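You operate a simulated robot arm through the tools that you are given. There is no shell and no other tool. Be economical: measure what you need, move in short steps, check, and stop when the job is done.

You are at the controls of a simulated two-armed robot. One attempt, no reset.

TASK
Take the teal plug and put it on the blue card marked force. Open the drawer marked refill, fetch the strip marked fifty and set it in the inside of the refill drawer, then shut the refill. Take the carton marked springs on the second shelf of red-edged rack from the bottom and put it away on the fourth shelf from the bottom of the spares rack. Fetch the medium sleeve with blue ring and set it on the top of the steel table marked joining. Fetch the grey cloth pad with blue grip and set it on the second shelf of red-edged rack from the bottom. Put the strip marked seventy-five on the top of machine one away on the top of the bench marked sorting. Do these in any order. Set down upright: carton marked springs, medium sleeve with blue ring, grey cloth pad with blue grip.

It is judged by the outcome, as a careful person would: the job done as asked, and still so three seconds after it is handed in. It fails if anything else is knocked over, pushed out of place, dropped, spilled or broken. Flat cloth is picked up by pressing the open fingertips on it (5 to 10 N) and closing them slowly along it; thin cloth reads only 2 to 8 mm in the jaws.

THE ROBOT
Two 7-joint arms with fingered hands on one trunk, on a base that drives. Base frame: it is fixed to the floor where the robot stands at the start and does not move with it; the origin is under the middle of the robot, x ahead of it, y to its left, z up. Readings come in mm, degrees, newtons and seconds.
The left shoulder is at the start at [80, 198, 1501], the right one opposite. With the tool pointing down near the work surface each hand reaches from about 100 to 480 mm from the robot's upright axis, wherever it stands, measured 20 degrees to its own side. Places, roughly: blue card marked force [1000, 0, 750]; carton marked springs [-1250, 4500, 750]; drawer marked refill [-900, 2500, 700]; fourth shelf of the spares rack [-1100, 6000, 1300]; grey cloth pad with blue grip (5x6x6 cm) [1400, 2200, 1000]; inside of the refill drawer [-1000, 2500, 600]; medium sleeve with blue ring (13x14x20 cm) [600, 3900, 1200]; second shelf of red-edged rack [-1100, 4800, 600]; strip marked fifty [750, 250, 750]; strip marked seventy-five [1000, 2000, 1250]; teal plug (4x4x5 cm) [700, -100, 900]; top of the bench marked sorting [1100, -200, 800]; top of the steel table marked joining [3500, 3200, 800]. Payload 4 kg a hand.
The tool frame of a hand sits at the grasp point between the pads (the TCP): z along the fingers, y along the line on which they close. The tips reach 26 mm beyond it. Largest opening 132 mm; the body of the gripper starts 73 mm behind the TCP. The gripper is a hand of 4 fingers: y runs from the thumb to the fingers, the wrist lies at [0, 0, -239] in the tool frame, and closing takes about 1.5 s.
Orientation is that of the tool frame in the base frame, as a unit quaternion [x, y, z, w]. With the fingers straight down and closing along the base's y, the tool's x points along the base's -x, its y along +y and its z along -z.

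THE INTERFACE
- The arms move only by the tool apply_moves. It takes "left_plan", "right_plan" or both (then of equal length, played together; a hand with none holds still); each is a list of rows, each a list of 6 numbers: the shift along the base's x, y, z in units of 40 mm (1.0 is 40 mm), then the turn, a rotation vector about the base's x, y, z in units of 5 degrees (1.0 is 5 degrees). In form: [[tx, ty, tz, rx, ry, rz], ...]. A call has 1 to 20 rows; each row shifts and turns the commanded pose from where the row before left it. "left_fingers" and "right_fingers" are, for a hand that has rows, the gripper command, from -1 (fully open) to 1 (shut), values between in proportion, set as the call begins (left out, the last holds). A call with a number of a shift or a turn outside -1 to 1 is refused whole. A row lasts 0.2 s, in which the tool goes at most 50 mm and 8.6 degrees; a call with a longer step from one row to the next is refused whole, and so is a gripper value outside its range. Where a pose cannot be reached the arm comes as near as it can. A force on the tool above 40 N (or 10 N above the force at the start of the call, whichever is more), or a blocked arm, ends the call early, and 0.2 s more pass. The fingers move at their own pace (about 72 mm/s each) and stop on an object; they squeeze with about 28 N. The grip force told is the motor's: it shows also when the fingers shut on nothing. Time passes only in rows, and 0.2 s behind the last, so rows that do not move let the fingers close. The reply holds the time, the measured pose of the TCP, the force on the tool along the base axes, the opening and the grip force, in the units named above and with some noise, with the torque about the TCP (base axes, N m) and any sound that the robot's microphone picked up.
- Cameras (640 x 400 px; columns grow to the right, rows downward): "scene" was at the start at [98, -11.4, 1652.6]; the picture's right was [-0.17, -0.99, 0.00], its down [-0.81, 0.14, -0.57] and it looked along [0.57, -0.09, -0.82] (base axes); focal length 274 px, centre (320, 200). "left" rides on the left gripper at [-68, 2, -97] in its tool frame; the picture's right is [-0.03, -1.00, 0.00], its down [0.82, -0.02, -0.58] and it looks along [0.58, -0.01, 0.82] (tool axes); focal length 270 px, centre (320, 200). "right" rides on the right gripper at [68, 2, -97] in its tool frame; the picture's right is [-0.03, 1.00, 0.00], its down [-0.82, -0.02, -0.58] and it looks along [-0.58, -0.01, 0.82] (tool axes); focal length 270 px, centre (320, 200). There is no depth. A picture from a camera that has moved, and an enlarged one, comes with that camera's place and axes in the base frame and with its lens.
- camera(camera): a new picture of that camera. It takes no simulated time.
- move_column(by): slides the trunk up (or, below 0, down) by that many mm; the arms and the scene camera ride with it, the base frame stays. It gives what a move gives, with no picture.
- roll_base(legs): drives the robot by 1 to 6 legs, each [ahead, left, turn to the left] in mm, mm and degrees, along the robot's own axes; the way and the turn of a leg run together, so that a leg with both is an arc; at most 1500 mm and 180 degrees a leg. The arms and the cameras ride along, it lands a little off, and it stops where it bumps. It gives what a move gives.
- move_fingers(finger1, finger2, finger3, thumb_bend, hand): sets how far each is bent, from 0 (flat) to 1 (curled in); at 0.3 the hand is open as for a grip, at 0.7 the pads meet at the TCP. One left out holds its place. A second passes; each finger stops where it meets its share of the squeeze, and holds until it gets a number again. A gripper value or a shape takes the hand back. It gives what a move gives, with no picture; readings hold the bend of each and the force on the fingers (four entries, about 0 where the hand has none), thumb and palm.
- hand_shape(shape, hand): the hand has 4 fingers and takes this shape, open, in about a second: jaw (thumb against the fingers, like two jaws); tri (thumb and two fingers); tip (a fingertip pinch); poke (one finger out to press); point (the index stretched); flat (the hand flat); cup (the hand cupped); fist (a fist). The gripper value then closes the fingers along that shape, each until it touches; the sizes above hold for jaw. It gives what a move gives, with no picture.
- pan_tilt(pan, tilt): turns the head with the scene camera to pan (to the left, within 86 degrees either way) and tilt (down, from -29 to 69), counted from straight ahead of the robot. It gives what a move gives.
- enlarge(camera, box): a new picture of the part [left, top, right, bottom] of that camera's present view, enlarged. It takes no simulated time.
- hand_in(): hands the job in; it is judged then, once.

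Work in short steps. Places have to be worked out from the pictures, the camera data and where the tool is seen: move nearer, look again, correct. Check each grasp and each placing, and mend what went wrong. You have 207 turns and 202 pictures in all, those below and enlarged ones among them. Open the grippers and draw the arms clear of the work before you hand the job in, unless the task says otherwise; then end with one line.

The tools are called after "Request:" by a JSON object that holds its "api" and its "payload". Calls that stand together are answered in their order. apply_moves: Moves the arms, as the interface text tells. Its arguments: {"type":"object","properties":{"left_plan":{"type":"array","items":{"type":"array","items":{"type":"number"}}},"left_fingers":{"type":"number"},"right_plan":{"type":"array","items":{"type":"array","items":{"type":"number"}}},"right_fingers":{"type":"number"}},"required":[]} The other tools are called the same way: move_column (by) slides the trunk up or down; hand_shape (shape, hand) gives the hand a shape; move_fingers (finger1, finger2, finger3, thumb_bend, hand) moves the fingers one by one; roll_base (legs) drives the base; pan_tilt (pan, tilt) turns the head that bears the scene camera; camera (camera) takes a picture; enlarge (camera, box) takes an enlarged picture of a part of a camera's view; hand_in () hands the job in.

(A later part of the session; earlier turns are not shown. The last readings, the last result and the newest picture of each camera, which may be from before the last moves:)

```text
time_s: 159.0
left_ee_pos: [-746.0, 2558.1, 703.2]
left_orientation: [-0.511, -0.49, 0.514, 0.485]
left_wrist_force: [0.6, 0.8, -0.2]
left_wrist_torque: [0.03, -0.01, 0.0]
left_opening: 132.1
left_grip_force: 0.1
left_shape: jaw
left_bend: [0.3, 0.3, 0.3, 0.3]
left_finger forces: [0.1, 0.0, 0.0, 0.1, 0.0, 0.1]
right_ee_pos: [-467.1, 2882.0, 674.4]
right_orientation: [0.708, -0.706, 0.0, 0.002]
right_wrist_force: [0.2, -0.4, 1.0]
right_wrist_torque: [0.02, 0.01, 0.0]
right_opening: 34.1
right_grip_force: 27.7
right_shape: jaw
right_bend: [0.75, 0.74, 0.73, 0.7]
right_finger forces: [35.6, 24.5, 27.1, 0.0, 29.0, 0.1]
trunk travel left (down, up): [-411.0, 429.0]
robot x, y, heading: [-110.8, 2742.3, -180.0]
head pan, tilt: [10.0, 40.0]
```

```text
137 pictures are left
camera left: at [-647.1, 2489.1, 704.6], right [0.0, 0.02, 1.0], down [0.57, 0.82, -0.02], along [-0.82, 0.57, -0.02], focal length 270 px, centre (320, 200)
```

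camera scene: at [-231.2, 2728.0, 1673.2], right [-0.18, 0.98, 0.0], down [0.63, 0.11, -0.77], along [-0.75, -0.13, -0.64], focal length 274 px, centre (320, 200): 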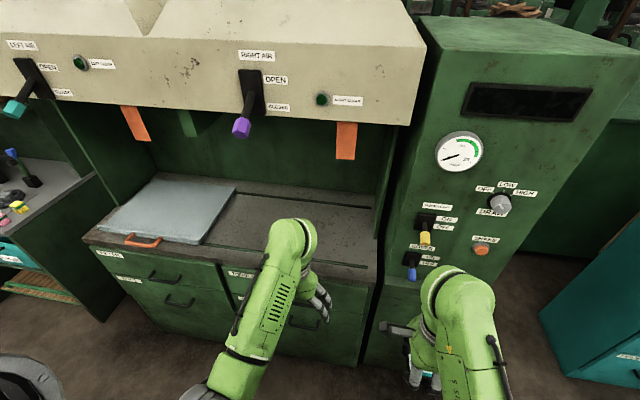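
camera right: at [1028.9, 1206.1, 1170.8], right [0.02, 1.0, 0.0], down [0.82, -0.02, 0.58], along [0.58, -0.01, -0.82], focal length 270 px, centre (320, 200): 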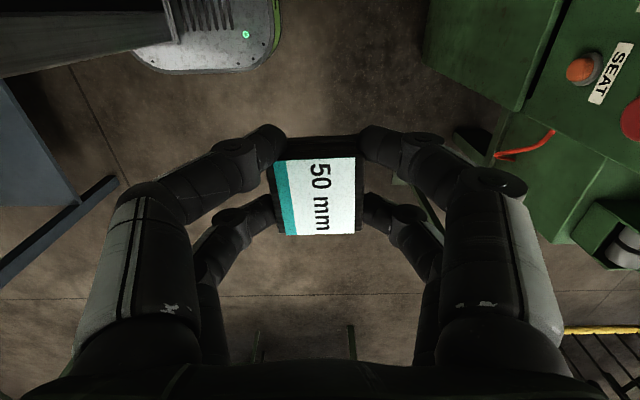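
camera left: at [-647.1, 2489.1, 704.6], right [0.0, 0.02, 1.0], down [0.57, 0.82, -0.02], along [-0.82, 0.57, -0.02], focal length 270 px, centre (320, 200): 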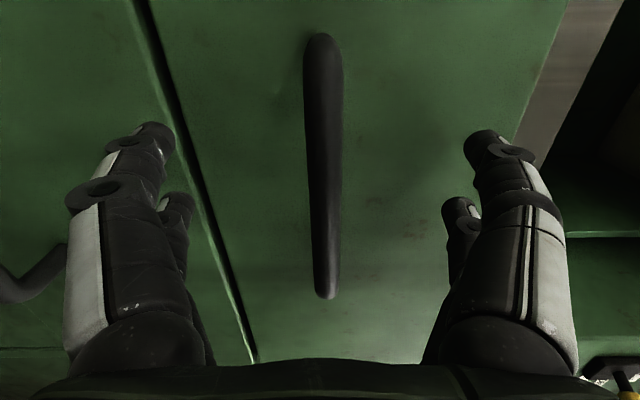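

Bar at x≈-780. I advance 20 mm more and close on it.

Request:
{"api": "apply_moves", "payload": {"left_plan": [[-0.25, 0, 0.03, 0, 0, 0], [-0.25, 0, 0.03, 0, 0, 0], [0, 0, 0, 0, 0, 0]]}}

Request:
{"api": "apply_moves", "payload": {"left_plan": [[0, 0, 0, 0, 0, 0], [0, 0, 0, 0, 0, 0], [0, 0, 0, 0, 0, 0], [0, 0, 0, 0, 0, 0], [0, 0, 0, 0, 0, 0], [0, 0, 0, 0, 0, 0], [0, 0, 0, 0, 0, 0], [0, 0, 0, 0, 0, 0]], "left_fingers": 1}}

Request:
{"api": "camera", "payload": {"camera": "left"}}

```text
time_s: 159.8
left_ee_pos: [-759.4, 2556.7, 703.9]
left_orientation: [-0.511, -0.49, 0.514, 0.485]
left_wrist_force: [34.3, 0.8, -6.4]
left_wrist_torque: [-0.03, 1.2, -0.12]
left_opening: 131.4
left_grip_force: 0.0
left_shape: jaw
left_bend: [0.3, 0.3, 0.3, 0.29]
left_finger forces: [3.5, 5.6, 11.9, 0.0, 13.6, 0.0]
right_ee_pos: [-465.7, 2880.2, 674.7]
right_orientation: [0.708, -0.706, -0.002, 0.002]
right_wrist_force: [0.5, 0.5, -0.3]
right_wrist_torque: [-0.01, 0.0, 0.01]
right_opening: 34.0
right_grip_force: 27.8
right_shape: jaw
right_bend: [0.75, 0.74, 0.73, 0.7]
right_finger forces: [35.5, 24.6, 27.1, 0.0, 28.8, 0.0]
trunk travel left (down, up): [-411.0, 429.0]
robot x, y, heading: [-109.0, 2742.4, -179.9]
head pan, tilt: [10.0, 40.0]
```

```text
time_s: 160.2
left_ee_pos: [-759.1, 2557.9, 709.9]
left_orientation: [-0.508, -0.487, 0.517, 0.487]
left_wrist_force: [0.0, -0.4, 2.0]
left_wrist_torque: [0.02, -0.15, 0.04]
left_opening: 20.3
left_grip_force: 27.6
left_shape: jaw
left_bend: [0.79, 0.78, 0.78, 0.78]
left_finger forces: [0.1, 0.0, 0.0, 0.0, 0.0, 0.1]
right_ee_pos: [-462.7, 2881.0, 676.2]
right_orientation: [0.708, -0.706, -0.002, 0.004]
right_wrist_force: [0.3, 0.5, 0.2]
right_wrist_torque: [0.01, 0.02, 0.0]
right_opening: 34.0
right_grip_force: 28.0
right_shape: jaw
right_bend: [0.75, 0.74, 0.73, 0.7]
right_finger forces: [35.6, 24.5, 27.1, 0.1, 28.9, 0.1]
trunk travel left (down, up): [-411.0, 429.0]
robot x, y, heading: [-114.7, 2741.8, -179.7]
head pan, tilt: [10.0, 40.0]
stopped in row 1 (left hand): the force on the tool passed its limit at 51 N (the readings are from after the stop); the commanded pose is now the measured one
```

```text
136 pictures are left
camera left: at [-661.0, 2489.2, 711.9], right [0.01, 0.03, 1.0], down [0.57, 0.82, -0.03], along [-0.82, 0.57, -0.01], focal length 270 px, centre (320, 200)
```

left: 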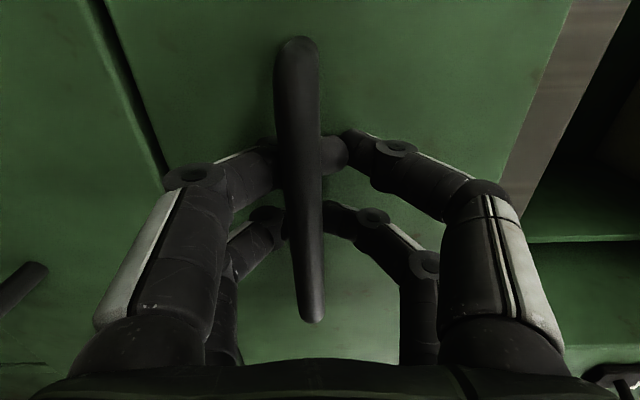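

The fingertips have closed behind the bar. I pull 60 mm with the arm and look.

Request:
{"api": "apply_moves", "payload": {"left_plan": [[0.3, 0, 0, 0, 0, 0], [0.3, 0, 0, 0, 0, 0], [0.3, 0, 0, 0, 0, 0], [0.3, 0, 0, 0, 0, 0], [0.3, 0, 0, 0, 0, 0]]}}

Request:
{"api": "camera", "payload": {"camera": "left"}}

Request:
{"api": "camera", "payload": {"camera": "scene"}}

```text
time_s: 161.4
left_ee_pos: [-702.5, 2557.1, 703.7]
left_orientation: [-0.511, -0.49, 0.514, 0.484]
left_wrist_force: [-0.4, -0.5, 0.6]
left_wrist_torque: [-0.01, -0.02, 0.01]
left_opening: 9.3
left_grip_force: 28.0
left_shape: jaw
left_bend: [0.75, 0.75, 0.75, 0.71]
left_finger forces: [0.0, 0.1, 0.1, 0.0, 0.0, 0.1]
right_ee_pos: [-467.0, 2882.2, 674.0]
right_orientation: [0.708, -0.706, 0.0, 0.002]
right_wrist_force: [0.8, 0.3, -1.0]
right_wrist_torque: [0.0, 0.01, 0.0]
right_opening: 33.9
right_grip_force: 28.4
right_shape: jaw
right_bend: [0.75, 0.74, 0.73, 0.7]
right_finger forces: [35.5, 24.5, 27.1, 0.0, 28.9, 0.0]
trunk travel left (down, up): [-411.0, 429.0]
robot x, y, heading: [-112.1, 2742.9, -179.7]
head pan, tilt: [10.0, 40.0]
```

```text
135 pictures are left
camera left: at [-604.2, 2489.2, 705.1], right [0.0, 0.03, 1.0], down [0.57, 0.82, -0.02], along [-0.82, 0.57, -0.02], focal length 270 px, centre (320, 200)
```

left: 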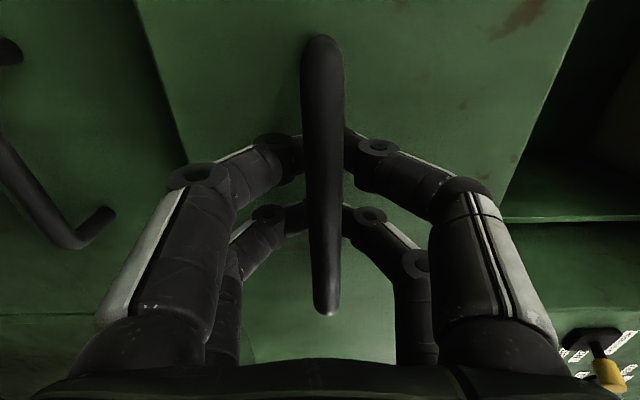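

```text
134 pictures are left
camera scene: at [-228.3, 2727.7, 1273.4], right [-0.18, 0.98, 0.0], down [0.63, 0.11, -0.77], along [-0.75, -0.14, -0.64], focal length 274 px, centre (320, 200)
```

scene: 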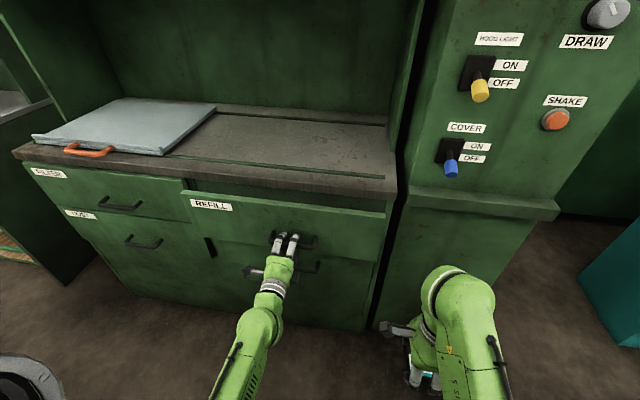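

The drawer moves. I pull it further by driving back 220 mm.

Request:
{"api": "roll_base", "payload": {"legs": [[-220, 0, 0]]}}

Request:
{"api": "camera", "payload": {"camera": "scene"}}

```text
time_s: 163.1
left_ee_pos: [-483.2, 2558.0, 704.0]
left_orientation: [-0.512, -0.49, 0.513, 0.485]
left_wrist_force: [-0.4, -0.6, -0.3]
left_wrist_torque: [0.02, 0.0, 0.0]
left_opening: 8.5
left_grip_force: 28.2
left_shape: jaw
left_bend: [0.75, 0.74, 0.74, 0.71]
left_finger forces: [0.0, 0.0, 0.1, 0.0, 0.0, 0.0]
right_ee_pos: [-245.3, 2884.0, 674.8]
right_orientation: [0.707, -0.707, -0.001, 0.002]
right_wrist_force: [-0.8, 0.7, 0.4]
right_wrist_torque: [0.0, 0.04, 0.0]
right_opening: 33.9
right_grip_force: 28.0
right_shape: jaw
right_bend: [0.75, 0.74, 0.73, 0.7]
right_finger forces: [35.5, 24.5, 27.2, 0.0, 28.9, 0.1]
trunk travel left (down, up): [-411.0, 429.0]
robot x, y, heading: [105.2, 2743.9, -179.8]
head pan, tilt: [10.0, 40.0]
```

```text
133 pictures are left
camera scene: at [-8.3, 2728.4, 1273.4], right [-0.18, 0.98, 0.0], down [0.63, 0.11, -0.77], along [-0.75, -0.13, -0.64], focal length 274 px, centre (320, 200)
```

scene: 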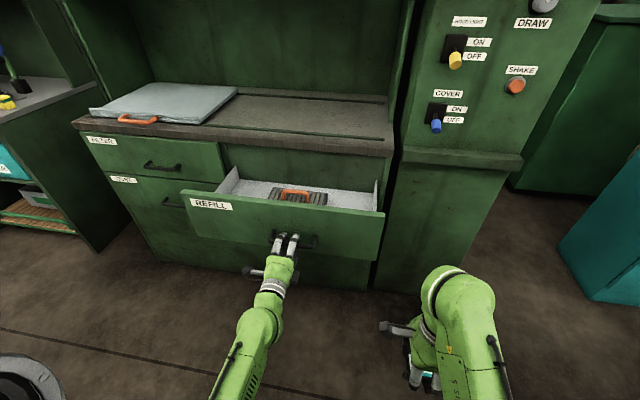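

The drawer is open by ~280 mm. I zoom to see its contents and free space.

Request:
{"api": "enlarge", "payload": {"camera": "scene", "box": [170, 150, 410, 300]}}

```text
2.67 times, centred on (290, 225) of scene
camera zoom: at [-8.3, 2728.4, 1273.4], right [-0.18, 0.98, 0.0], down [0.63, 0.11, -0.77], along [-0.75, -0.13, -0.64], focal length 731 px, centre (400, 133)
```

zoom: 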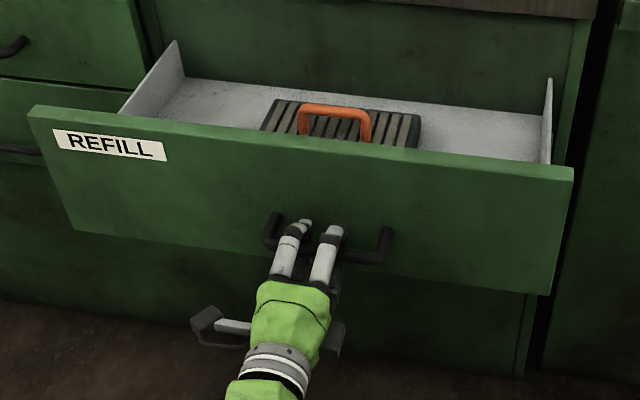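

I release the handle, draw the left hand back, and raise the trunk 250 so both hands clear the drawer.

Request:
{"api": "apply_moves", "payload": {"left_plan": [[0, 0, 0, 0, 0, 0], [0, 0, 0, 0, 0, 0], [0, 0, 0, 0, 0, 0], [0, 0, 0, 0, 0, 0], [0, 0, 0, 0, 0, 0], [0, 0, 0, 0, 0, 0], [0, 0, 0, 0, 0, 0], [0.5, 0, 0, 0, 0, 0], [0.7, 0, 0, 0, 0, 0], [0.7, 0, 0, 0, 0, 0], [0.7, 0, 0, 0, 0, 0]], "left_fingers": -1}}

Request:
{"api": "move_column", "payload": {"by": 250}}

Request:
{"api": "roll_base", "payload": {"legs": [[190, 0, 0]]}}

Request:
{"api": "camera", "payload": {"camera": "scene"}}

Request:
{"api": "camera", "payload": {"camera": "right"}}

```text
time_s: 165.5
left_ee_pos: [-377.3, 2558.0, 702.3]
left_orientation: [-0.511, -0.49, 0.513, 0.484]
left_wrist_force: [0.7, -0.3, -0.4]
left_wrist_torque: [-0.01, 0.0, -0.01]
left_opening: 131.7
left_grip_force: 0.0
left_shape: jaw
left_bend: [0.3, 0.3, 0.3, 0.3]
left_finger forces: [0.0, 0.1, 0.0, 0.1, 0.0, 0.1]
right_ee_pos: [-246.1, 2881.8, 672.8]
right_orientation: [0.708, -0.706, -0.001, 0.002]
right_wrist_force: [-0.4, -0.5, 0.5]
right_wrist_torque: [0.01, -0.01, 0.01]
right_opening: 34.1
right_grip_force: 28.1
right_shape: jaw
right_bend: [0.75, 0.74, 0.73, 0.7]
right_finger forces: [35.5, 24.5, 27.1, 0.0, 28.8, 0.0]
trunk travel left (down, up): [-411.0, 429.0]
robot x, y, heading: [109.1, 2740.4, -179.8]
head pan, tilt: [10.0, 40.0]
```

```text
time_s: 168.1
left_ee_pos: [-379.2, 2557.5, 952.5]
left_orientation: [-0.512, -0.49, 0.513, 0.484]
left_wrist_force: [-0.7, 0.8, 0.5]
left_wrist_torque: [0.01, 0.04, -0.01]
left_opening: 132.0
left_grip_force: 0.0
left_shape: jaw
left_bend: [0.3, 0.3, 0.3, 0.3]
left_finger forces: [0.1, 0.1, 0.0, 0.1, 0.1, 0.0]
right_ee_pos: [-245.4, 2882.3, 924.3]
right_orientation: [0.707, -0.707, -0.001, 0.003]
right_wrist_force: [0.0, -1.3, -0.4]
right_wrist_torque: [-0.03, -0.02, -0.01]
right_opening: 34.3
right_grip_force: 28.1
right_shape: jaw
right_bend: [0.75, 0.74, 0.73, 0.7]
right_finger forces: [35.3, 24.5, 27.0, 0.0, 28.7, 0.0]
trunk travel left (down, up): [-661.0, 179.0]
robot x, y, heading: [106.3, 2742.4, -179.6]
head pan, tilt: [10.0, 40.0]
```

```text
time_s: 169.6
left_ee_pos: [-565.7, 2559.0, 953.7]
left_orientation: [-0.511, -0.49, 0.514, 0.485]
left_wrist_force: [-0.3, 0.0, 0.2]
left_wrist_torque: [0.01, -0.05, 0.0]
left_opening: 131.7
left_grip_force: 0.2
left_shape: jaw
left_bend: [0.3, 0.3, 0.3, 0.3]
left_finger forces: [0.0, 0.0, 0.0, 0.0, 0.1, 0.0]
right_ee_pos: [-432.1, 2882.2, 924.1]
right_orientation: [0.708, -0.707, -0.002, 0.003]
right_wrist_force: [1.0, -0.5, -1.0]
right_wrist_torque: [0.02, 0.01, -0.01]
right_opening: 34.0
right_grip_force: 27.8
right_shape: jaw
right_bend: [0.75, 0.74, 0.73, 0.7]
right_finger forces: [35.1, 24.5, 27.1, 0.1, 28.7, 0.0]
trunk travel left (down, up): [-661.0, 179.0]
robot x, y, heading: [-83.9, 2739.5, -179.8]
head pan, tilt: [10.0, 40.0]
```

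```text
131 pictures are left
camera scene: at [-194.3, 2728.0, 1523.6], right [-0.18, 0.98, 0.0], down [0.63, 0.11, -0.77], along [-0.76, -0.13, -0.64], focal length 274 px, centre (320, 200)
```

scene: 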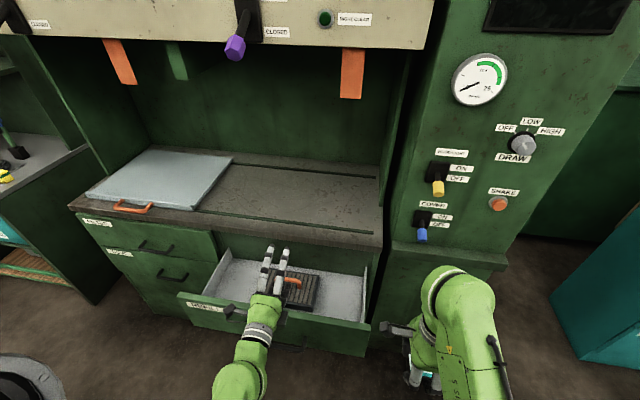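

```text
130 pictures are left
camera right: at [-435.1, 2814.5, 1021.7], right [-1.0, 0.02, 0.01], down [0.02, 0.82, 0.58], along [0.01, 0.58, -0.82], focal length 270 px, centre (320, 200)
```

right: 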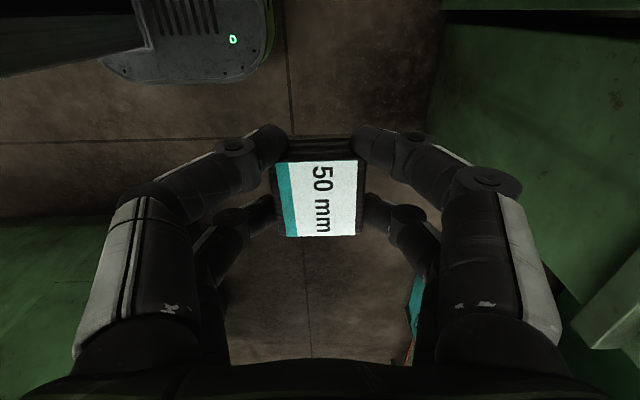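

I bring the right hand over the drawer's right free area (~[-655, 2705]) and look.

Request:
{"api": "apply_moves", "payload": {"right_plan": [[0, -0.75, 0, 0, 0, 0], [0, -0.75, 0, 0, 0, 0], [-0.2, -0.75, 0, 0, 0, 0], [-0.5, -0.75, 0, 0, 0, 0], [-0.75, -0.75, 0, 0, 0, 0], [-0.75, -0.65, 0, 0, 0, 0], [-0.85, 0, 0, 0, 0, 0], [-0.85, 0, 0, 0, 0, 0], [-0.85, 0, 0, 0, 0, 0], [-0.85, 0, 0, 0, 0, 0]]}}

Request:
{"api": "camera", "payload": {"camera": "right"}}

Request:
{"api": "camera", "payload": {"camera": "scene"}}

```text
time_s: 171.8
left_ee_pos: [-569.1, 2557.3, 951.7]
left_orientation: [-0.512, -0.491, 0.513, 0.484]
left_wrist_force: [0.1, 0.8, -0.9]
left_wrist_torque: [0.01, 0.02, -0.02]
left_opening: 131.8
left_grip_force: 0.0
left_shape: jaw
left_bend: [0.3, 0.3, 0.3, 0.3]
left_finger forces: [0.0, 0.1, 0.0, 0.1, 0.0, 0.0]
right_ee_pos: [-661.0, 2706.6, 922.0]
right_orientation: [0.708, -0.707, 0.0, 0.002]
right_wrist_force: [-0.1, -1.4, -0.2]
right_wrist_torque: [0.01, 0.02, 0.03]
right_opening: 29.8
right_grip_force: 28.1
right_shape: jaw
right_bend: [0.75, 0.74, 0.73, 0.74]
right_finger forces: [26.5, 23.9, 31.4, 0.0, 12.5, 0.0]
trunk travel left (down, up): [-661.0, 179.0]
robot x, y, heading: [-81.6, 2741.0, -179.9]
head pan, tilt: [10.0, 40.0]
```

```text
129 pictures are left
camera right: at [-662.2, 2638.1, 1019.2], right [-1.0, 0.02, 0.0], down [0.02, 0.82, 0.58], along [0.01, 0.58, -0.82], focal length 270 px, centre (320, 200)
```

right: 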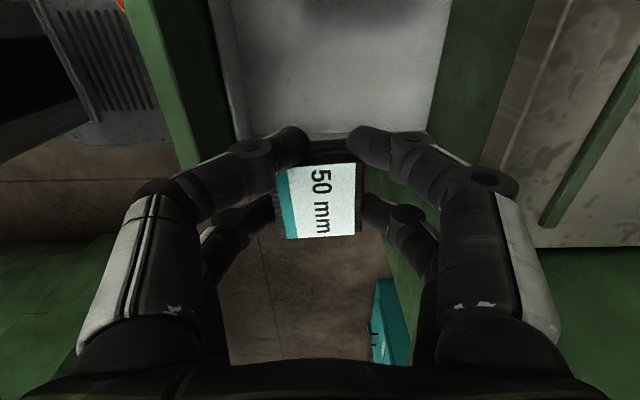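

```text
128 pictures are left
camera scene: at [-199.9, 2727.6, 1523.2], right [-0.18, 0.98, 0.0], down [0.63, 0.11, -0.77], along [-0.75, -0.13, -0.64], focal length 274 px, centre (320, 200)
```

scene: 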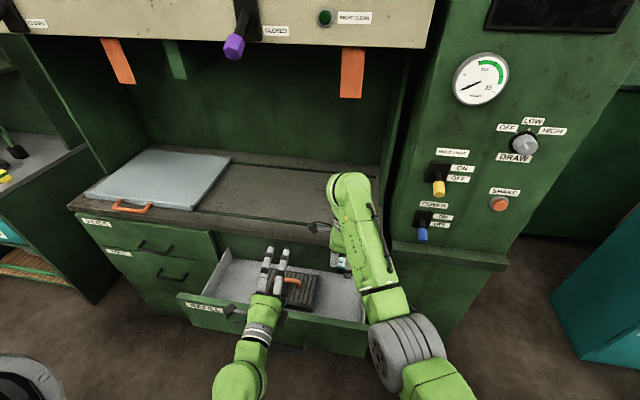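

Room for the strip is y≈2640–2740, x≈-540 to -790. I shift to y≈2690 and lower into the drawer, then look.

Request:
{"api": "apply_moves", "payload": {"right_plan": [[0, -0.4, -0.3, 0, 0, 0], [0, 0, -0.6, 0, 0, 0], [0, 0, -0.6, 0, 0, 0], [0, 0, -0.6, 0, 0, 0], [0, 0, -0.6, 0, 0, 0], [0, 0, -0.6, 0, 0, 0], [0, 0, -0.6, 0, 0, 0]]}}

Request:
{"api": "camera", "payload": {"camera": "right"}}

Request:
{"api": "enlarge", "payload": {"camera": "scene", "box": [170, 200, 410, 350]}}

```text
time_s: 173.4
left_ee_pos: [-567.9, 2557.5, 951.4]
left_orientation: [-0.512, -0.49, 0.513, 0.484]
left_wrist_force: [-0.1, -0.2, 0.4]
left_wrist_torque: [-0.01, 0.02, -0.01]
left_opening: 132.1
left_grip_force: 0.0
left_shape: jaw
left_bend: [0.3, 0.3, 0.3, 0.3]
left_finger forces: [0.0, 0.0, 0.0, 0.1, 0.1, 0.0]
right_ee_pos: [-659.8, 2690.0, 766.6]
right_orientation: [0.707, -0.707, -0.001, 0.001]
right_wrist_force: [-0.6, 0.7, -0.3]
right_wrist_torque: [0.0, -0.01, 0.0]
right_opening: 29.3
right_grip_force: 27.7
right_shape: jaw
right_bend: [0.75, 0.74, 0.73, 0.74]
right_finger forces: [24.4, 23.2, 32.3, 0.0, 10.0, 0.0]
trunk travel left (down, up): [-661.0, 179.0]
robot x, y, heading: [-84.7, 2740.3, -180.0]
head pan, tilt: [10.0, 40.0]
```

```text
127 pictures are left
camera right: at [-661.7, 2622.1, 863.2], right [-1.0, 0.02, 0.0], down [0.02, 0.82, 0.58], along [0.01, 0.58, -0.82], focal length 270 px, centre (320, 200)
```

right: 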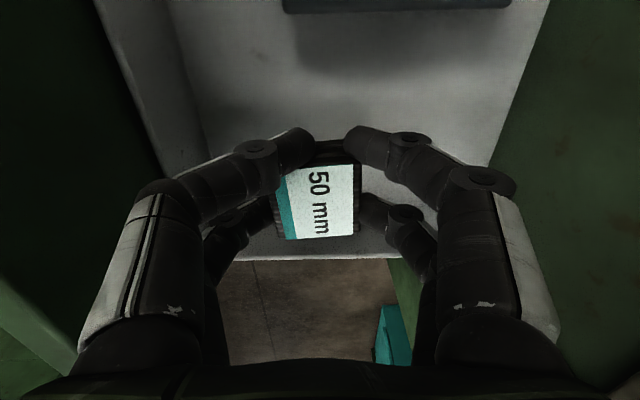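

```text
2.67 times, centred on (290, 275) of scene
camera zoom: at [-198.5, 2727.7, 1523.3], right [-0.18, 0.98, 0.0], down [0.63, 0.11, -0.77], along [-0.75, -0.13, -0.64], focal length 731 px, centre (400, 0)
```

zoom: 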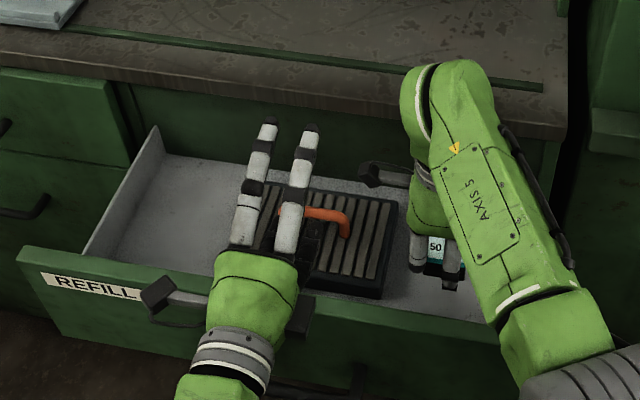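

Clear on all sides. I continue down in small steps until contact.

Request:
{"api": "apply_moves", "payload": {"right_plan": [[0, 0, -0.3, 0, 0, 0], [0, 0, -0.3, 0, 0, 0], [0, 0, -0.15, 0, 0, 0], [0, 0, -0.15, 0, 0, 0], [0, 0, -0.15, 0, 0, 0], [0, 0, -0.1, 0, 0, 0], [0, 0, -0.1, 0, 0, 0], [0, 0, 0, 0, 0, 0]]}}

```text
time_s: 175.2
left_ee_pos: [-567.4, 2557.5, 951.4]
left_orientation: [-0.512, -0.49, 0.513, 0.484]
left_wrist_force: [0.1, 1.5, 0.6]
left_wrist_torque: [0.0, 0.02, -0.01]
left_opening: 131.7
left_grip_force: 0.0
left_shape: jaw
left_bend: [0.3, 0.3, 0.3, 0.3]
left_finger forces: [0.1, 0.0, 0.0, 0.1, 0.0, 0.1]
right_ee_pos: [-650.1, 2696.5, 728.2]
right_orientation: [0.707, -0.707, 0.0, 0.002]
right_wrist_force: [0.1, 0.4, 0.5]
right_wrist_torque: [-0.02, -0.02, 0.03]
right_opening: 28.9
right_grip_force: 27.9
right_shape: jaw
right_bend: [0.75, 0.74, 0.73, 0.74]
right_finger forces: [24.1, 22.9, 32.7, 0.0, 9.8, 0.0]
right hand out of reach, approached as far as the arm can: row 4, 5, 7
trunk travel left (down, up): [-661.0, 179.0]
robot x, y, heading: [-79.8, 2744.7, -180.0]
head pan, tilt: [10.0, 40.0]
```

The arm ran out of reach, so I lower with the trunk in small steps, watching the force.

Request:
{"api": "move_column", "payload": {"by": -15}}

Request:
{"api": "enlarge", "payload": {"camera": "scene", "box": [280, 250, 400, 325]}}

```text
time_s: 175.8
left_ee_pos: [-569.1, 2558.0, 937.3]
left_orientation: [-0.512, -0.491, 0.513, 0.484]
left_wrist_force: [-0.2, 0.1, -0.1]
left_wrist_torque: [-0.01, 0.01, 0.01]
left_opening: 132.0
left_grip_force: 0.2
left_shape: jaw
left_bend: [0.3, 0.3, 0.3, 0.3]
left_finger forces: [0.1, 0.0, 0.0, 0.0, 0.0, 0.1]
right_ee_pos: [-649.8, 2695.5, 713.4]
right_orientation: [0.708, -0.706, -0.001, 0.003]
right_wrist_force: [-0.2, -0.3, -0.9]
right_wrist_torque: [-0.01, 0.01, 0.01]
right_opening: 29.0
right_grip_force: 28.7
right_shape: jaw
right_bend: [0.75, 0.74, 0.73, 0.74]
right_finger forces: [23.9, 23.0, 32.6, 0.0, 9.7, 0.1]
trunk travel left (down, up): [-646.0, 194.0]
robot x, y, heading: [-77.4, 2743.2, -179.8]
head pan, tilt: [10.0, 40.0]
```

```text
5.33 times, centred on (340, 288) of scene
camera zoom: at [-198.3, 2727.8, 1508.3], right [-0.18, 0.98, 0.0], down [0.63, 0.11, -0.77], along [-0.75, -0.13, -0.64], focal length 1462 px, centre (213, -267)
```

zoom: 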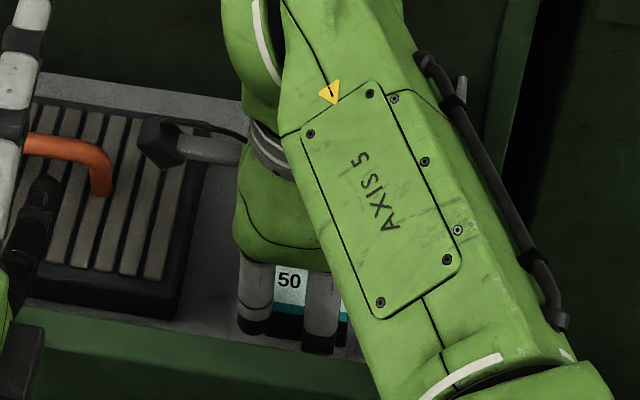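

Request:
{"api": "move_column", "payload": {"by": -12}}

Request:
{"api": "move_column", "payload": {"by": -6}}

```text
time_s: 176.4
left_ee_pos: [-567.4, 2556.8, 924.9]
left_orientation: [-0.512, -0.49, 0.513, 0.484]
left_wrist_force: [0.6, 0.0, 1.0]
left_wrist_torque: [0.0, 0.01, -0.02]
left_opening: 132.0
left_grip_force: 0.0
left_shape: jaw
left_bend: [0.3, 0.3, 0.3, 0.3]
left_finger forces: [0.0, 0.1, 0.1, 0.0, 0.0, 0.0]
right_ee_pos: [-649.7, 2695.4, 701.9]
right_orientation: [0.708, -0.706, -0.001, 0.002]
right_wrist_force: [-0.1, -0.5, -0.3]
right_wrist_torque: [-0.03, -0.01, -0.03]
right_opening: 28.6
right_grip_force: 27.7
right_shape: jaw
right_bend: [0.75, 0.74, 0.73, 0.74]
right_finger forces: [24.0, 22.9, 32.7, 0.1, 9.7, 0.1]
trunk travel left (down, up): [-634.0, 206.0]
robot x, y, heading: [-82.4, 2744.8, -179.8]
head pan, tilt: [10.0, 40.0]
```

```text
time_s: 177.0
left_ee_pos: [-567.5, 2557.6, 917.7]
left_orientation: [-0.512, -0.49, 0.513, 0.483]
left_wrist_force: [0.2, -0.9, -1.3]
left_wrist_torque: [-0.01, 0.02, 0.02]
left_opening: 131.9
left_grip_force: 0.1
left_shape: jaw
left_bend: [0.3, 0.3, 0.3, 0.3]
left_finger forces: [0.1, 0.0, 0.0, 0.1, 0.0, 0.0]
right_ee_pos: [-648.6, 2694.5, 695.5]
right_orientation: [0.708, -0.706, -0.001, 0.001]
right_wrist_force: [0.3, 0.4, -0.9]
right_wrist_torque: [0.01, 0.0, -0.04]
right_opening: 28.9
right_grip_force: 27.4
right_shape: jaw
right_bend: [0.75, 0.74, 0.73, 0.74]
right_finger forces: [24.0, 23.0, 32.6, 0.1, 9.8, 0.0]
trunk travel left (down, up): [-628.0, 212.0]
robot x, y, heading: [-83.8, 2742.7, -179.9]
head pan, tilt: [10.0, 40.0]
```

Request:
{"api": "camera", "payload": {"camera": "right"}}

Request:
{"api": "move_column", "payload": {"by": -8}}

Request:
{"api": "move_column", "payload": {"by": -8}}

```text
124 pictures are left
camera right: at [-651.0, 2627.8, 792.3], right [-1.0, 0.02, 0.0], down [0.02, 0.82, 0.58], along [0.01, 0.58, -0.82], focal length 270 px, centre (320, 200)
```

right: 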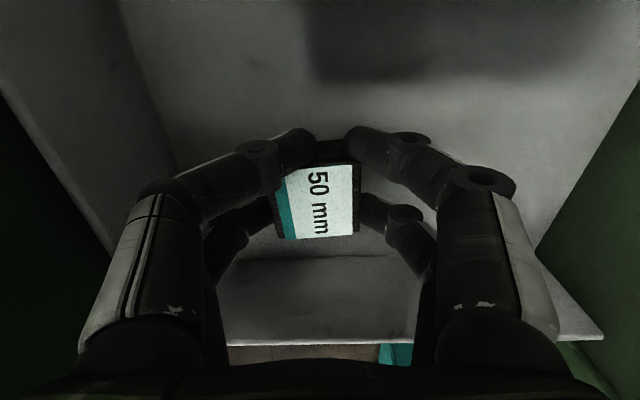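

```text
time_s: 177.6
left_ee_pos: [-568.0, 2557.4, 911.9]
left_orientation: [-0.512, -0.49, 0.513, 0.484]
left_wrist_force: [0.6, 0.1, 0.1]
left_wrist_torque: [0.0, 0.0, 0.0]
left_opening: 131.6
left_grip_force: 0.0
left_shape: jaw
left_bend: [0.3, 0.3, 0.3, 0.3]
left_finger forces: [0.1, 0.1, 0.0, 0.1, 0.0, 0.0]
right_ee_pos: [-649.3, 2695.8, 687.8]
right_orientation: [0.708, -0.706, 0.0, 0.002]
right_wrist_force: [0.2, 0.8, 0.7]
right_wrist_torque: [0.0, 0.01, 0.0]
right_opening: 29.0
right_grip_force: 27.8
right_shape: jaw
right_bend: [0.75, 0.74, 0.73, 0.74]
right_finger forces: [24.0, 23.0, 32.6, 0.0, 9.7, 0.0]
trunk travel left (down, up): [-620.0, 220.0]
robot x, y, heading: [-82.1, 2740.8, -179.8]
head pan, tilt: [10.0, 40.0]
```

```text
time_s: 178.1
left_ee_pos: [-567.8, 2557.8, 904.6]
left_orientation: [-0.512, -0.49, 0.513, 0.485]
left_wrist_force: [0.6, 0.2, 0.9]
left_wrist_torque: [-0.02, -0.02, -0.03]
left_opening: 131.8
left_grip_force: 0.2
left_shape: jaw
left_bend: [0.3, 0.3, 0.3, 0.3]
left_finger forces: [0.0, 0.1, 0.0, 0.0, 0.0, 0.0]
right_ee_pos: [-649.3, 2696.2, 681.6]
right_orientation: [0.707, -0.707, -0.001, 0.003]
right_wrist_force: [-0.4, 0.7, 2.2]
right_wrist_torque: [0.1, 0.04, 0.03]
right_opening: 28.9
right_grip_force: 28.1
right_shape: jaw
right_bend: [0.75, 0.74, 0.73, 0.74]
right_finger forces: [24.6, 23.6, 32.3, 0.0, 10.4, 0.0]
trunk travel left (down, up): [-612.0, 228.0]
robot x, y, heading: [-75.1, 2743.1, -180.1]
head pan, tilt: [10.0, 40.0]
```

Contact starts at z≈681. I lower 3 mm more and open the right hand partway.

Request:
{"api": "move_column", "payload": {"by": -3}}

Request:
{"api": "apply_moves", "payload": {"right_plan": [[0, 0, 0, 0, 0, 0], [0, 0, 0, 0, 0, 0], [0, 0, 0, 0, 0, 0], [0, 0, 0, 0, 0, 0], [0, 0, 0, 0, 0, 0]], "right_fingers": -0.2}}

Request:
{"api": "camera", "payload": {"camera": "right"}}

```text
time_s: 178.6
left_ee_pos: [-566.6, 2558.0, 900.5]
left_orientation: [-0.511, -0.49, 0.514, 0.484]
left_wrist_force: [0.7, 0.2, 0.3]
left_wrist_torque: [-0.01, 0.02, 0.02]
left_opening: 131.9
left_grip_force: 0.1
left_shape: jaw
left_bend: [0.3, 0.3, 0.3, 0.3]
left_finger forces: [0.0, 0.1, 0.0, 0.0, 0.1, 0.1]
right_ee_pos: [-649.7, 2694.0, 680.2]
right_orientation: [0.707, -0.707, -0.003, 0.004]
right_wrist_force: [-0.3, 0.0, 10.7]
right_wrist_torque: [0.37, 0.21, -0.02]
right_opening: 29.0
right_grip_force: 27.7
right_shape: jaw
right_bend: [0.75, 0.74, 0.73, 0.74]
right_finger forces: [27.0, 25.3, 33.3, 0.1, 13.0, 0.0]
trunk travel left (down, up): [-609.0, 231.0]
robot x, y, heading: [-80.9, 2746.2, -179.8]
head pan, tilt: [10.0, 40.0]
```

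```text
time_s: 179.8
left_ee_pos: [-568.2, 2557.6, 900.5]
left_orientation: [-0.512, -0.49, 0.513, 0.484]
left_wrist_force: [-0.3, -0.8, -0.2]
left_wrist_torque: [-0.01, 0.03, -0.01]
left_opening: 131.6
left_grip_force: 0.0
left_shape: jaw
left_bend: [0.3, 0.3, 0.3, 0.3]
left_finger forces: [0.1, 0.0, 0.1, 0.1, 0.0, 0.0]
right_ee_pos: [-648.6, 2695.3, 676.8]
right_orientation: [0.708, -0.706, 0.0, 0.002]
right_wrist_force: [0.3, 0.0, -0.1]
right_wrist_torque: [0.02, 0.01, 0.0]
right_opening: 78.7
right_grip_force: 0.1
right_shape: jaw
right_bend: [0.71, 0.71, 0.71, 0.7]
right_finger forces: [0.0, 0.0, 0.0, 0.0, 0.0, 0.0]
trunk travel left (down, up): [-609.0, 231.0]
robot x, y, heading: [-83.3, 2743.5, -179.6]
head pan, tilt: [10.0, 40.0]
```

```text
123 pictures are left
camera right: at [-650.9, 2627.9, 773.4], right [-1.0, 0.02, 0.0], down [0.02, 0.82, 0.58], along [0.01, 0.58, -0.82], focal length 270 px, centre (320, 200)
```

right: 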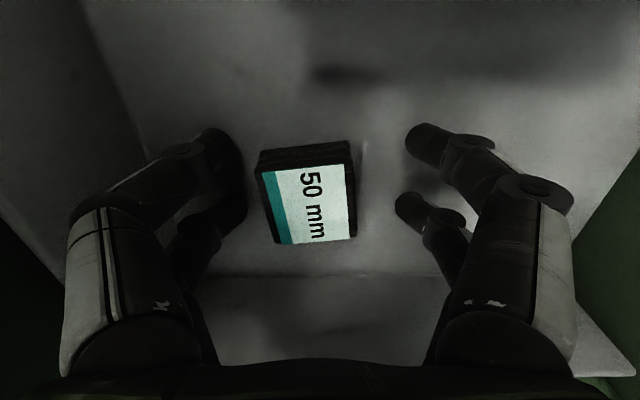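

The fifty strip lies flat in the drawer. I raise the trunk straight up, bring the right hand back aside, and back off.

Request:
{"api": "move_column", "payload": {"by": 240}}

Request:
{"api": "apply_moves", "payload": {"right_plan": [[0.85, 0, 0.2, 0, 0, 0], [0.85, 0, 0, 0, 0, 0], [0.85, 0, 0, 0, 0, 0], [0.85, 0.2, 0, 0, 0, 0], [0.75, 0.75, 0, 0, 0, 0], [0.75, 0.75, 0, 0, 0, 0], [0.3, 0.75, 0, 0, 0, 0], [0, 0.75, 0, 0, 0, 0], [0, 0.75, 0, 0, 0, 0], [0, 0.75, 0, 0, 0, 0]], "left_plan": [[0, 0, 0, 0, 0, 0], [0, 0, 0, 0, 0, 0], [0, 0, 0, 0, 0, 0], [0, 0, 0, 0, 0, 0], [0, 0, 0, 0, 0, 0], [0, 0, 0, 0, 0, 0], [0, 0, 0, 0, 0, 0], [0, 0, 0, 0, 0, 0], [0, 0, 0, 0, 0, 0], [0, 0, 0, 0, 0, 0]], "left_fingers": 1, "right_fingers": -0.2}}

Request:
{"api": "roll_base", "payload": {"legs": [[-230, 0, 0]]}}

Request:
{"api": "camera", "payload": {"camera": "scene"}}

```text
time_s: 182.3
left_ee_pos: [-567.9, 2558.5, 1130.8]
left_orientation: [-0.512, -0.49, 0.514, 0.484]
left_wrist_force: [-0.2, 0.7, 0.3]
left_wrist_torque: [-0.02, 0.03, 0.01]
left_opening: 131.8
left_grip_force: 0.1
left_shape: jaw
left_bend: [0.3, 0.3, 0.3, 0.3]
left_finger forces: [0.0, 0.0, 0.0, 0.0, 0.0, 0.0]
right_ee_pos: [-648.3, 2695.9, 907.7]
right_orientation: [0.708, -0.707, -0.001, 0.002]
right_wrist_force: [-0.5, -0.1, 0.3]
right_wrist_torque: [0.01, 0.0, 0.02]
right_opening: 78.8
right_grip_force: 0.1
right_shape: jaw
right_bend: [0.71, 0.71, 0.71, 0.7]
right_finger forces: [0.0, 0.0, 0.0, 0.0, 0.0, 0.0]
right hand out of reach, approached as far as the arm can: row 1
trunk travel left (down, up): [-840.0, 0.0]
robot x, y, heading: [-84.9, 2743.5, -179.9]
head pan, tilt: [10.0, 40.0]
```

```text
time_s: 184.5
left_ee_pos: [-566.9, 2558.1, 1132.4]
left_orientation: [-0.511, -0.489, 0.514, 0.485]
left_wrist_force: [0.3, -0.2, -0.9]
left_wrist_torque: [0.01, 0.04, -0.01]
left_opening: 0.0
left_grip_force: 28.1
left_shape: jaw
left_bend: [0.62, 0.63, 0.63, 0.7]
left_finger forces: [0.0, 0.0, 0.0, 0.1, 0.1, 0.1]
right_ee_pos: [-440.9, 2883.9, 916.5]
right_orientation: [0.709, -0.706, 0.0, 0.002]
right_wrist_force: [-0.6, 0.2, 0.0]
right_wrist_torque: [-0.04, 0.02, 0.0]
right_opening: 78.8
right_grip_force: 0.1
right_shape: jaw
right_bend: [0.71, 0.71, 0.71, 0.7]
right_finger forces: [0.1, 0.1, 0.1, 0.0, 0.0, 0.1]
trunk travel left (down, up): [-840.0, 0.0]
robot x, y, heading: [-80.4, 2743.5, -179.7]
head pan, tilt: [10.0, 40.0]
```

```text
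time_s: 186.2
left_ee_pos: [-341.5, 2557.4, 1128.5]
left_orientation: [0.513, 0.492, -0.512, -0.483]
left_wrist_force: [0.4, -0.3, -1.0]
left_wrist_torque: [0.0, 0.0, -0.02]
left_opening: 0.0
left_grip_force: 27.5
left_shape: jaw
left_bend: [0.62, 0.63, 0.63, 0.7]
left_finger forces: [0.0, 0.1, 0.0, 0.1, 0.1, 0.0]
right_ee_pos: [-214.3, 2884.6, 915.3]
right_orientation: [0.708, -0.706, 0.0, 0.001]
right_wrist_force: [-0.6, -0.4, 0.3]
right_wrist_torque: [-0.01, -0.03, -0.01]
right_opening: 79.0
right_grip_force: 0.0
right_shape: jaw
right_bend: [0.71, 0.71, 0.71, 0.7]
right_finger forces: [0.0, 0.0, 0.0, 0.1, 0.0, 0.1]
trunk travel left (down, up): [-840.0, 0.0]
robot x, y, heading: [146.1, 2741.3, -179.7]
head pan, tilt: [10.0, 40.0]
```

```text
122 pictures are left
camera scene: at [26.0, 2728.5, 1702.0], right [-0.18, 0.98, 0.0], down [0.64, 0.11, -0.76], along [-0.75, -0.14, -0.65], focal length 274 px, centre (320, 200)
```

scene: 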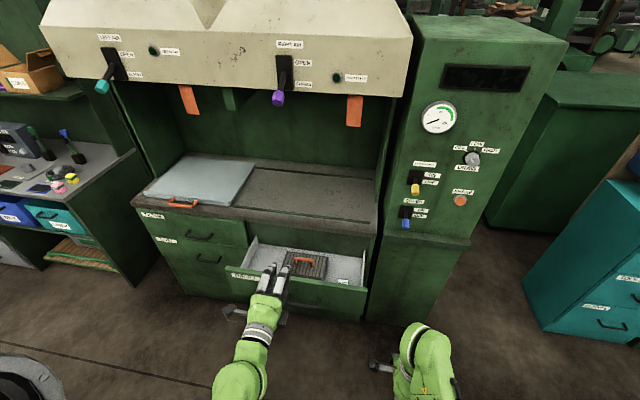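

Now I lower the trunk 365 so the closed left hand faces the drawer front above its handle, and drive forward to push it.

Request:
{"api": "move_column", "payload": {"by": -365}}

Request:
{"api": "roll_base", "payload": {"legs": [[250, 0, 0]]}}

Request:
{"api": "camera", "payload": {"camera": "scene"}}

```text
time_s: 189.8
left_ee_pos: [-338.0, 2557.0, 766.6]
left_orientation: [-0.511, -0.49, 0.514, 0.484]
left_wrist_force: [-0.3, 0.7, 0.8]
left_wrist_torque: [-0.01, 0.0, -0.01]
left_opening: 0.2
left_grip_force: 28.2
left_shape: jaw
left_bend: [0.62, 0.63, 0.63, 0.7]
left_finger forces: [0.0, 0.0, 0.0, 0.0, 0.0, 0.1]
right_ee_pos: [-209.6, 2884.1, 552.1]
right_orientation: [0.708, -0.706, -0.001, 0.003]
right_wrist_force: [-0.2, 0.0, -0.3]
right_wrist_torque: [-0.01, -0.04, -0.02]
right_opening: 78.7
right_grip_force: 0.0
right_shape: jaw
right_bend: [0.71, 0.71, 0.71, 0.7]
right_finger forces: [0.1, 0.0, 0.0, 0.0, 0.0, 0.1]
trunk travel left (down, up): [-475.0, 365.0]
robot x, y, heading: [151.6, 2741.5, -179.6]
head pan, tilt: [10.0, 40.0]
```

```text
time_s: 191.6
left_ee_pos: [-588.5, 2555.1, 767.5]
left_orientation: [-0.511, -0.491, 0.514, 0.484]
left_wrist_force: [-0.2, -0.7, -0.2]
left_wrist_torque: [0.01, 0.0, 0.01]
left_opening: 0.0
left_grip_force: 28.0
left_shape: jaw
left_bend: [0.64, 0.64, 0.64, 0.7]
left_finger forces: [0.1, 0.1, 0.0, 0.1, 0.0, 0.0]
right_ee_pos: [-463.0, 2881.8, 551.8]
right_orientation: [0.709, -0.705, -0.001, 0.002]
right_wrist_force: [-0.2, -0.7, -0.2]
right_wrist_torque: [-0.03, 0.01, 0.03]
right_opening: 78.7
right_grip_force: 0.0
right_shape: jaw
right_bend: [0.71, 0.71, 0.71, 0.7]
right_finger forces: [0.1, 0.0, 0.0, 0.0, 0.0, 0.0]
trunk travel left (down, up): [-475.0, 365.0]
robot x, y, heading: [-101.4, 2740.8, -179.5]
head pan, tilt: [10.0, 40.0]
```

```text
121 pictures are left
camera scene: at [-219.4, 2727.1, 1337.5], right [-0.18, 0.98, 0.0], down [0.63, 0.12, -0.77], along [-0.75, -0.14, -0.64], focal length 274 px, centre (320, 200)
```

scene: 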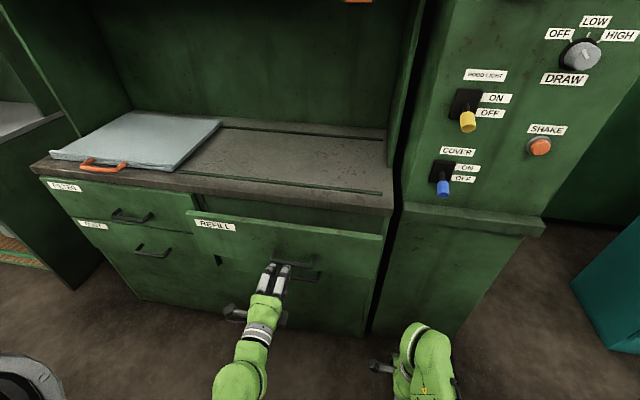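

It is closing. I drive another 100 mm, then finish with the arm.

Request:
{"api": "roll_base", "payload": {"legs": [[110, 0, 0]]}}

Request:
{"api": "apply_moves", "payload": {"left_plan": [[-0.2, 0, 0, 0, 0, 0], [-0.2, 0, 0, 0, 0, 0], [-0.2, 0, 0, 0, 0, 0], [-0.2, 0, 0, 0, 0, 0], [-0.2, 0, 0, 0, 0, 0], [-0.2, 0, 0, 0, 0, 0], [-0.2, 0, 0, 0, 0, 0], [-0.2, 0, 0, 0, 0, 0]]}}

Request:
{"api": "camera", "payload": {"camera": "scene"}}

```text
time_s: 192.8
left_ee_pos: [-697.8, 2555.8, 766.5]
left_orientation: [-0.511, -0.492, 0.514, 0.483]
left_wrist_force: [0.3, 0.4, 0.2]
left_wrist_torque: [0.02, 0.0, 0.01]
left_opening: 0.0
left_grip_force: 28.2
left_shape: jaw
left_bend: [0.64, 0.64, 0.64, 0.7]
left_finger forces: [0.0, 0.0, 0.0, 0.1, 0.1, 0.1]
right_ee_pos: [-570.5, 2882.4, 550.6]
right_orientation: [0.709, -0.705, -0.001, 0.002]
right_wrist_force: [0.7, 0.5, -0.7]
right_wrist_torque: [0.0, 0.0, 0.02]
right_opening: 78.8
right_grip_force: 0.1
right_shape: jaw
right_bend: [0.71, 0.71, 0.71, 0.7]
right_finger forces: [0.0, 0.0, 0.0, 0.1, 0.0, 0.0]
trunk travel left (down, up): [-475.0, 365.0]
robot x, y, heading: [-210.6, 2741.8, -179.7]
head pan, tilt: [10.0, 40.0]
```

```text
time_s: 194.6
left_ee_pos: [-756.6, 2555.9, 765.9]
left_orientation: [-0.512, -0.491, 0.514, 0.482]
left_wrist_force: [39.3, 3.2, 1.2]
left_wrist_torque: [0.02, -0.04, -0.25]
left_opening: 0.0
left_grip_force: 28.6
left_shape: jaw
left_bend: [0.64, 0.64, 0.65, 0.7]
left_finger forces: [0.1, 0.0, 0.0, 0.0, 0.0, 0.0]
right_ee_pos: [-567.9, 2882.2, 552.4]
right_orientation: [0.709, -0.705, -0.002, 0.003]
right_wrist_force: [-0.3, -0.4, -0.1]
right_wrist_torque: [-0.02, -0.04, 0.0]
right_opening: 78.8
right_grip_force: 0.0
right_shape: jaw
right_bend: [0.71, 0.71, 0.71, 0.7]
right_finger forces: [0.0, 0.0, 0.1, 0.0, 0.0, 0.0]
trunk travel left (down, up): [-475.0, 365.0]
robot x, y, heading: [-210.9, 2739.1, -179.6]
head pan, tilt: [10.0, 40.0]
```

```text
120 pictures are left
camera scene: at [-321.3, 2726.7, 1338.0], right [-0.18, 0.98, 0.0], down [0.63, 0.12, -0.77], along [-0.76, -0.14, -0.64], focal length 274 px, centre (320, 200)
```

scene: 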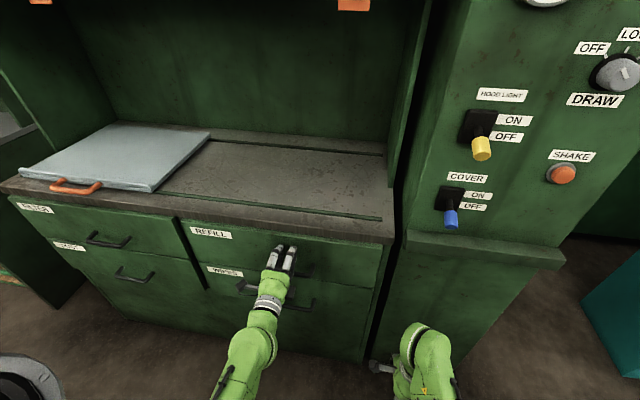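

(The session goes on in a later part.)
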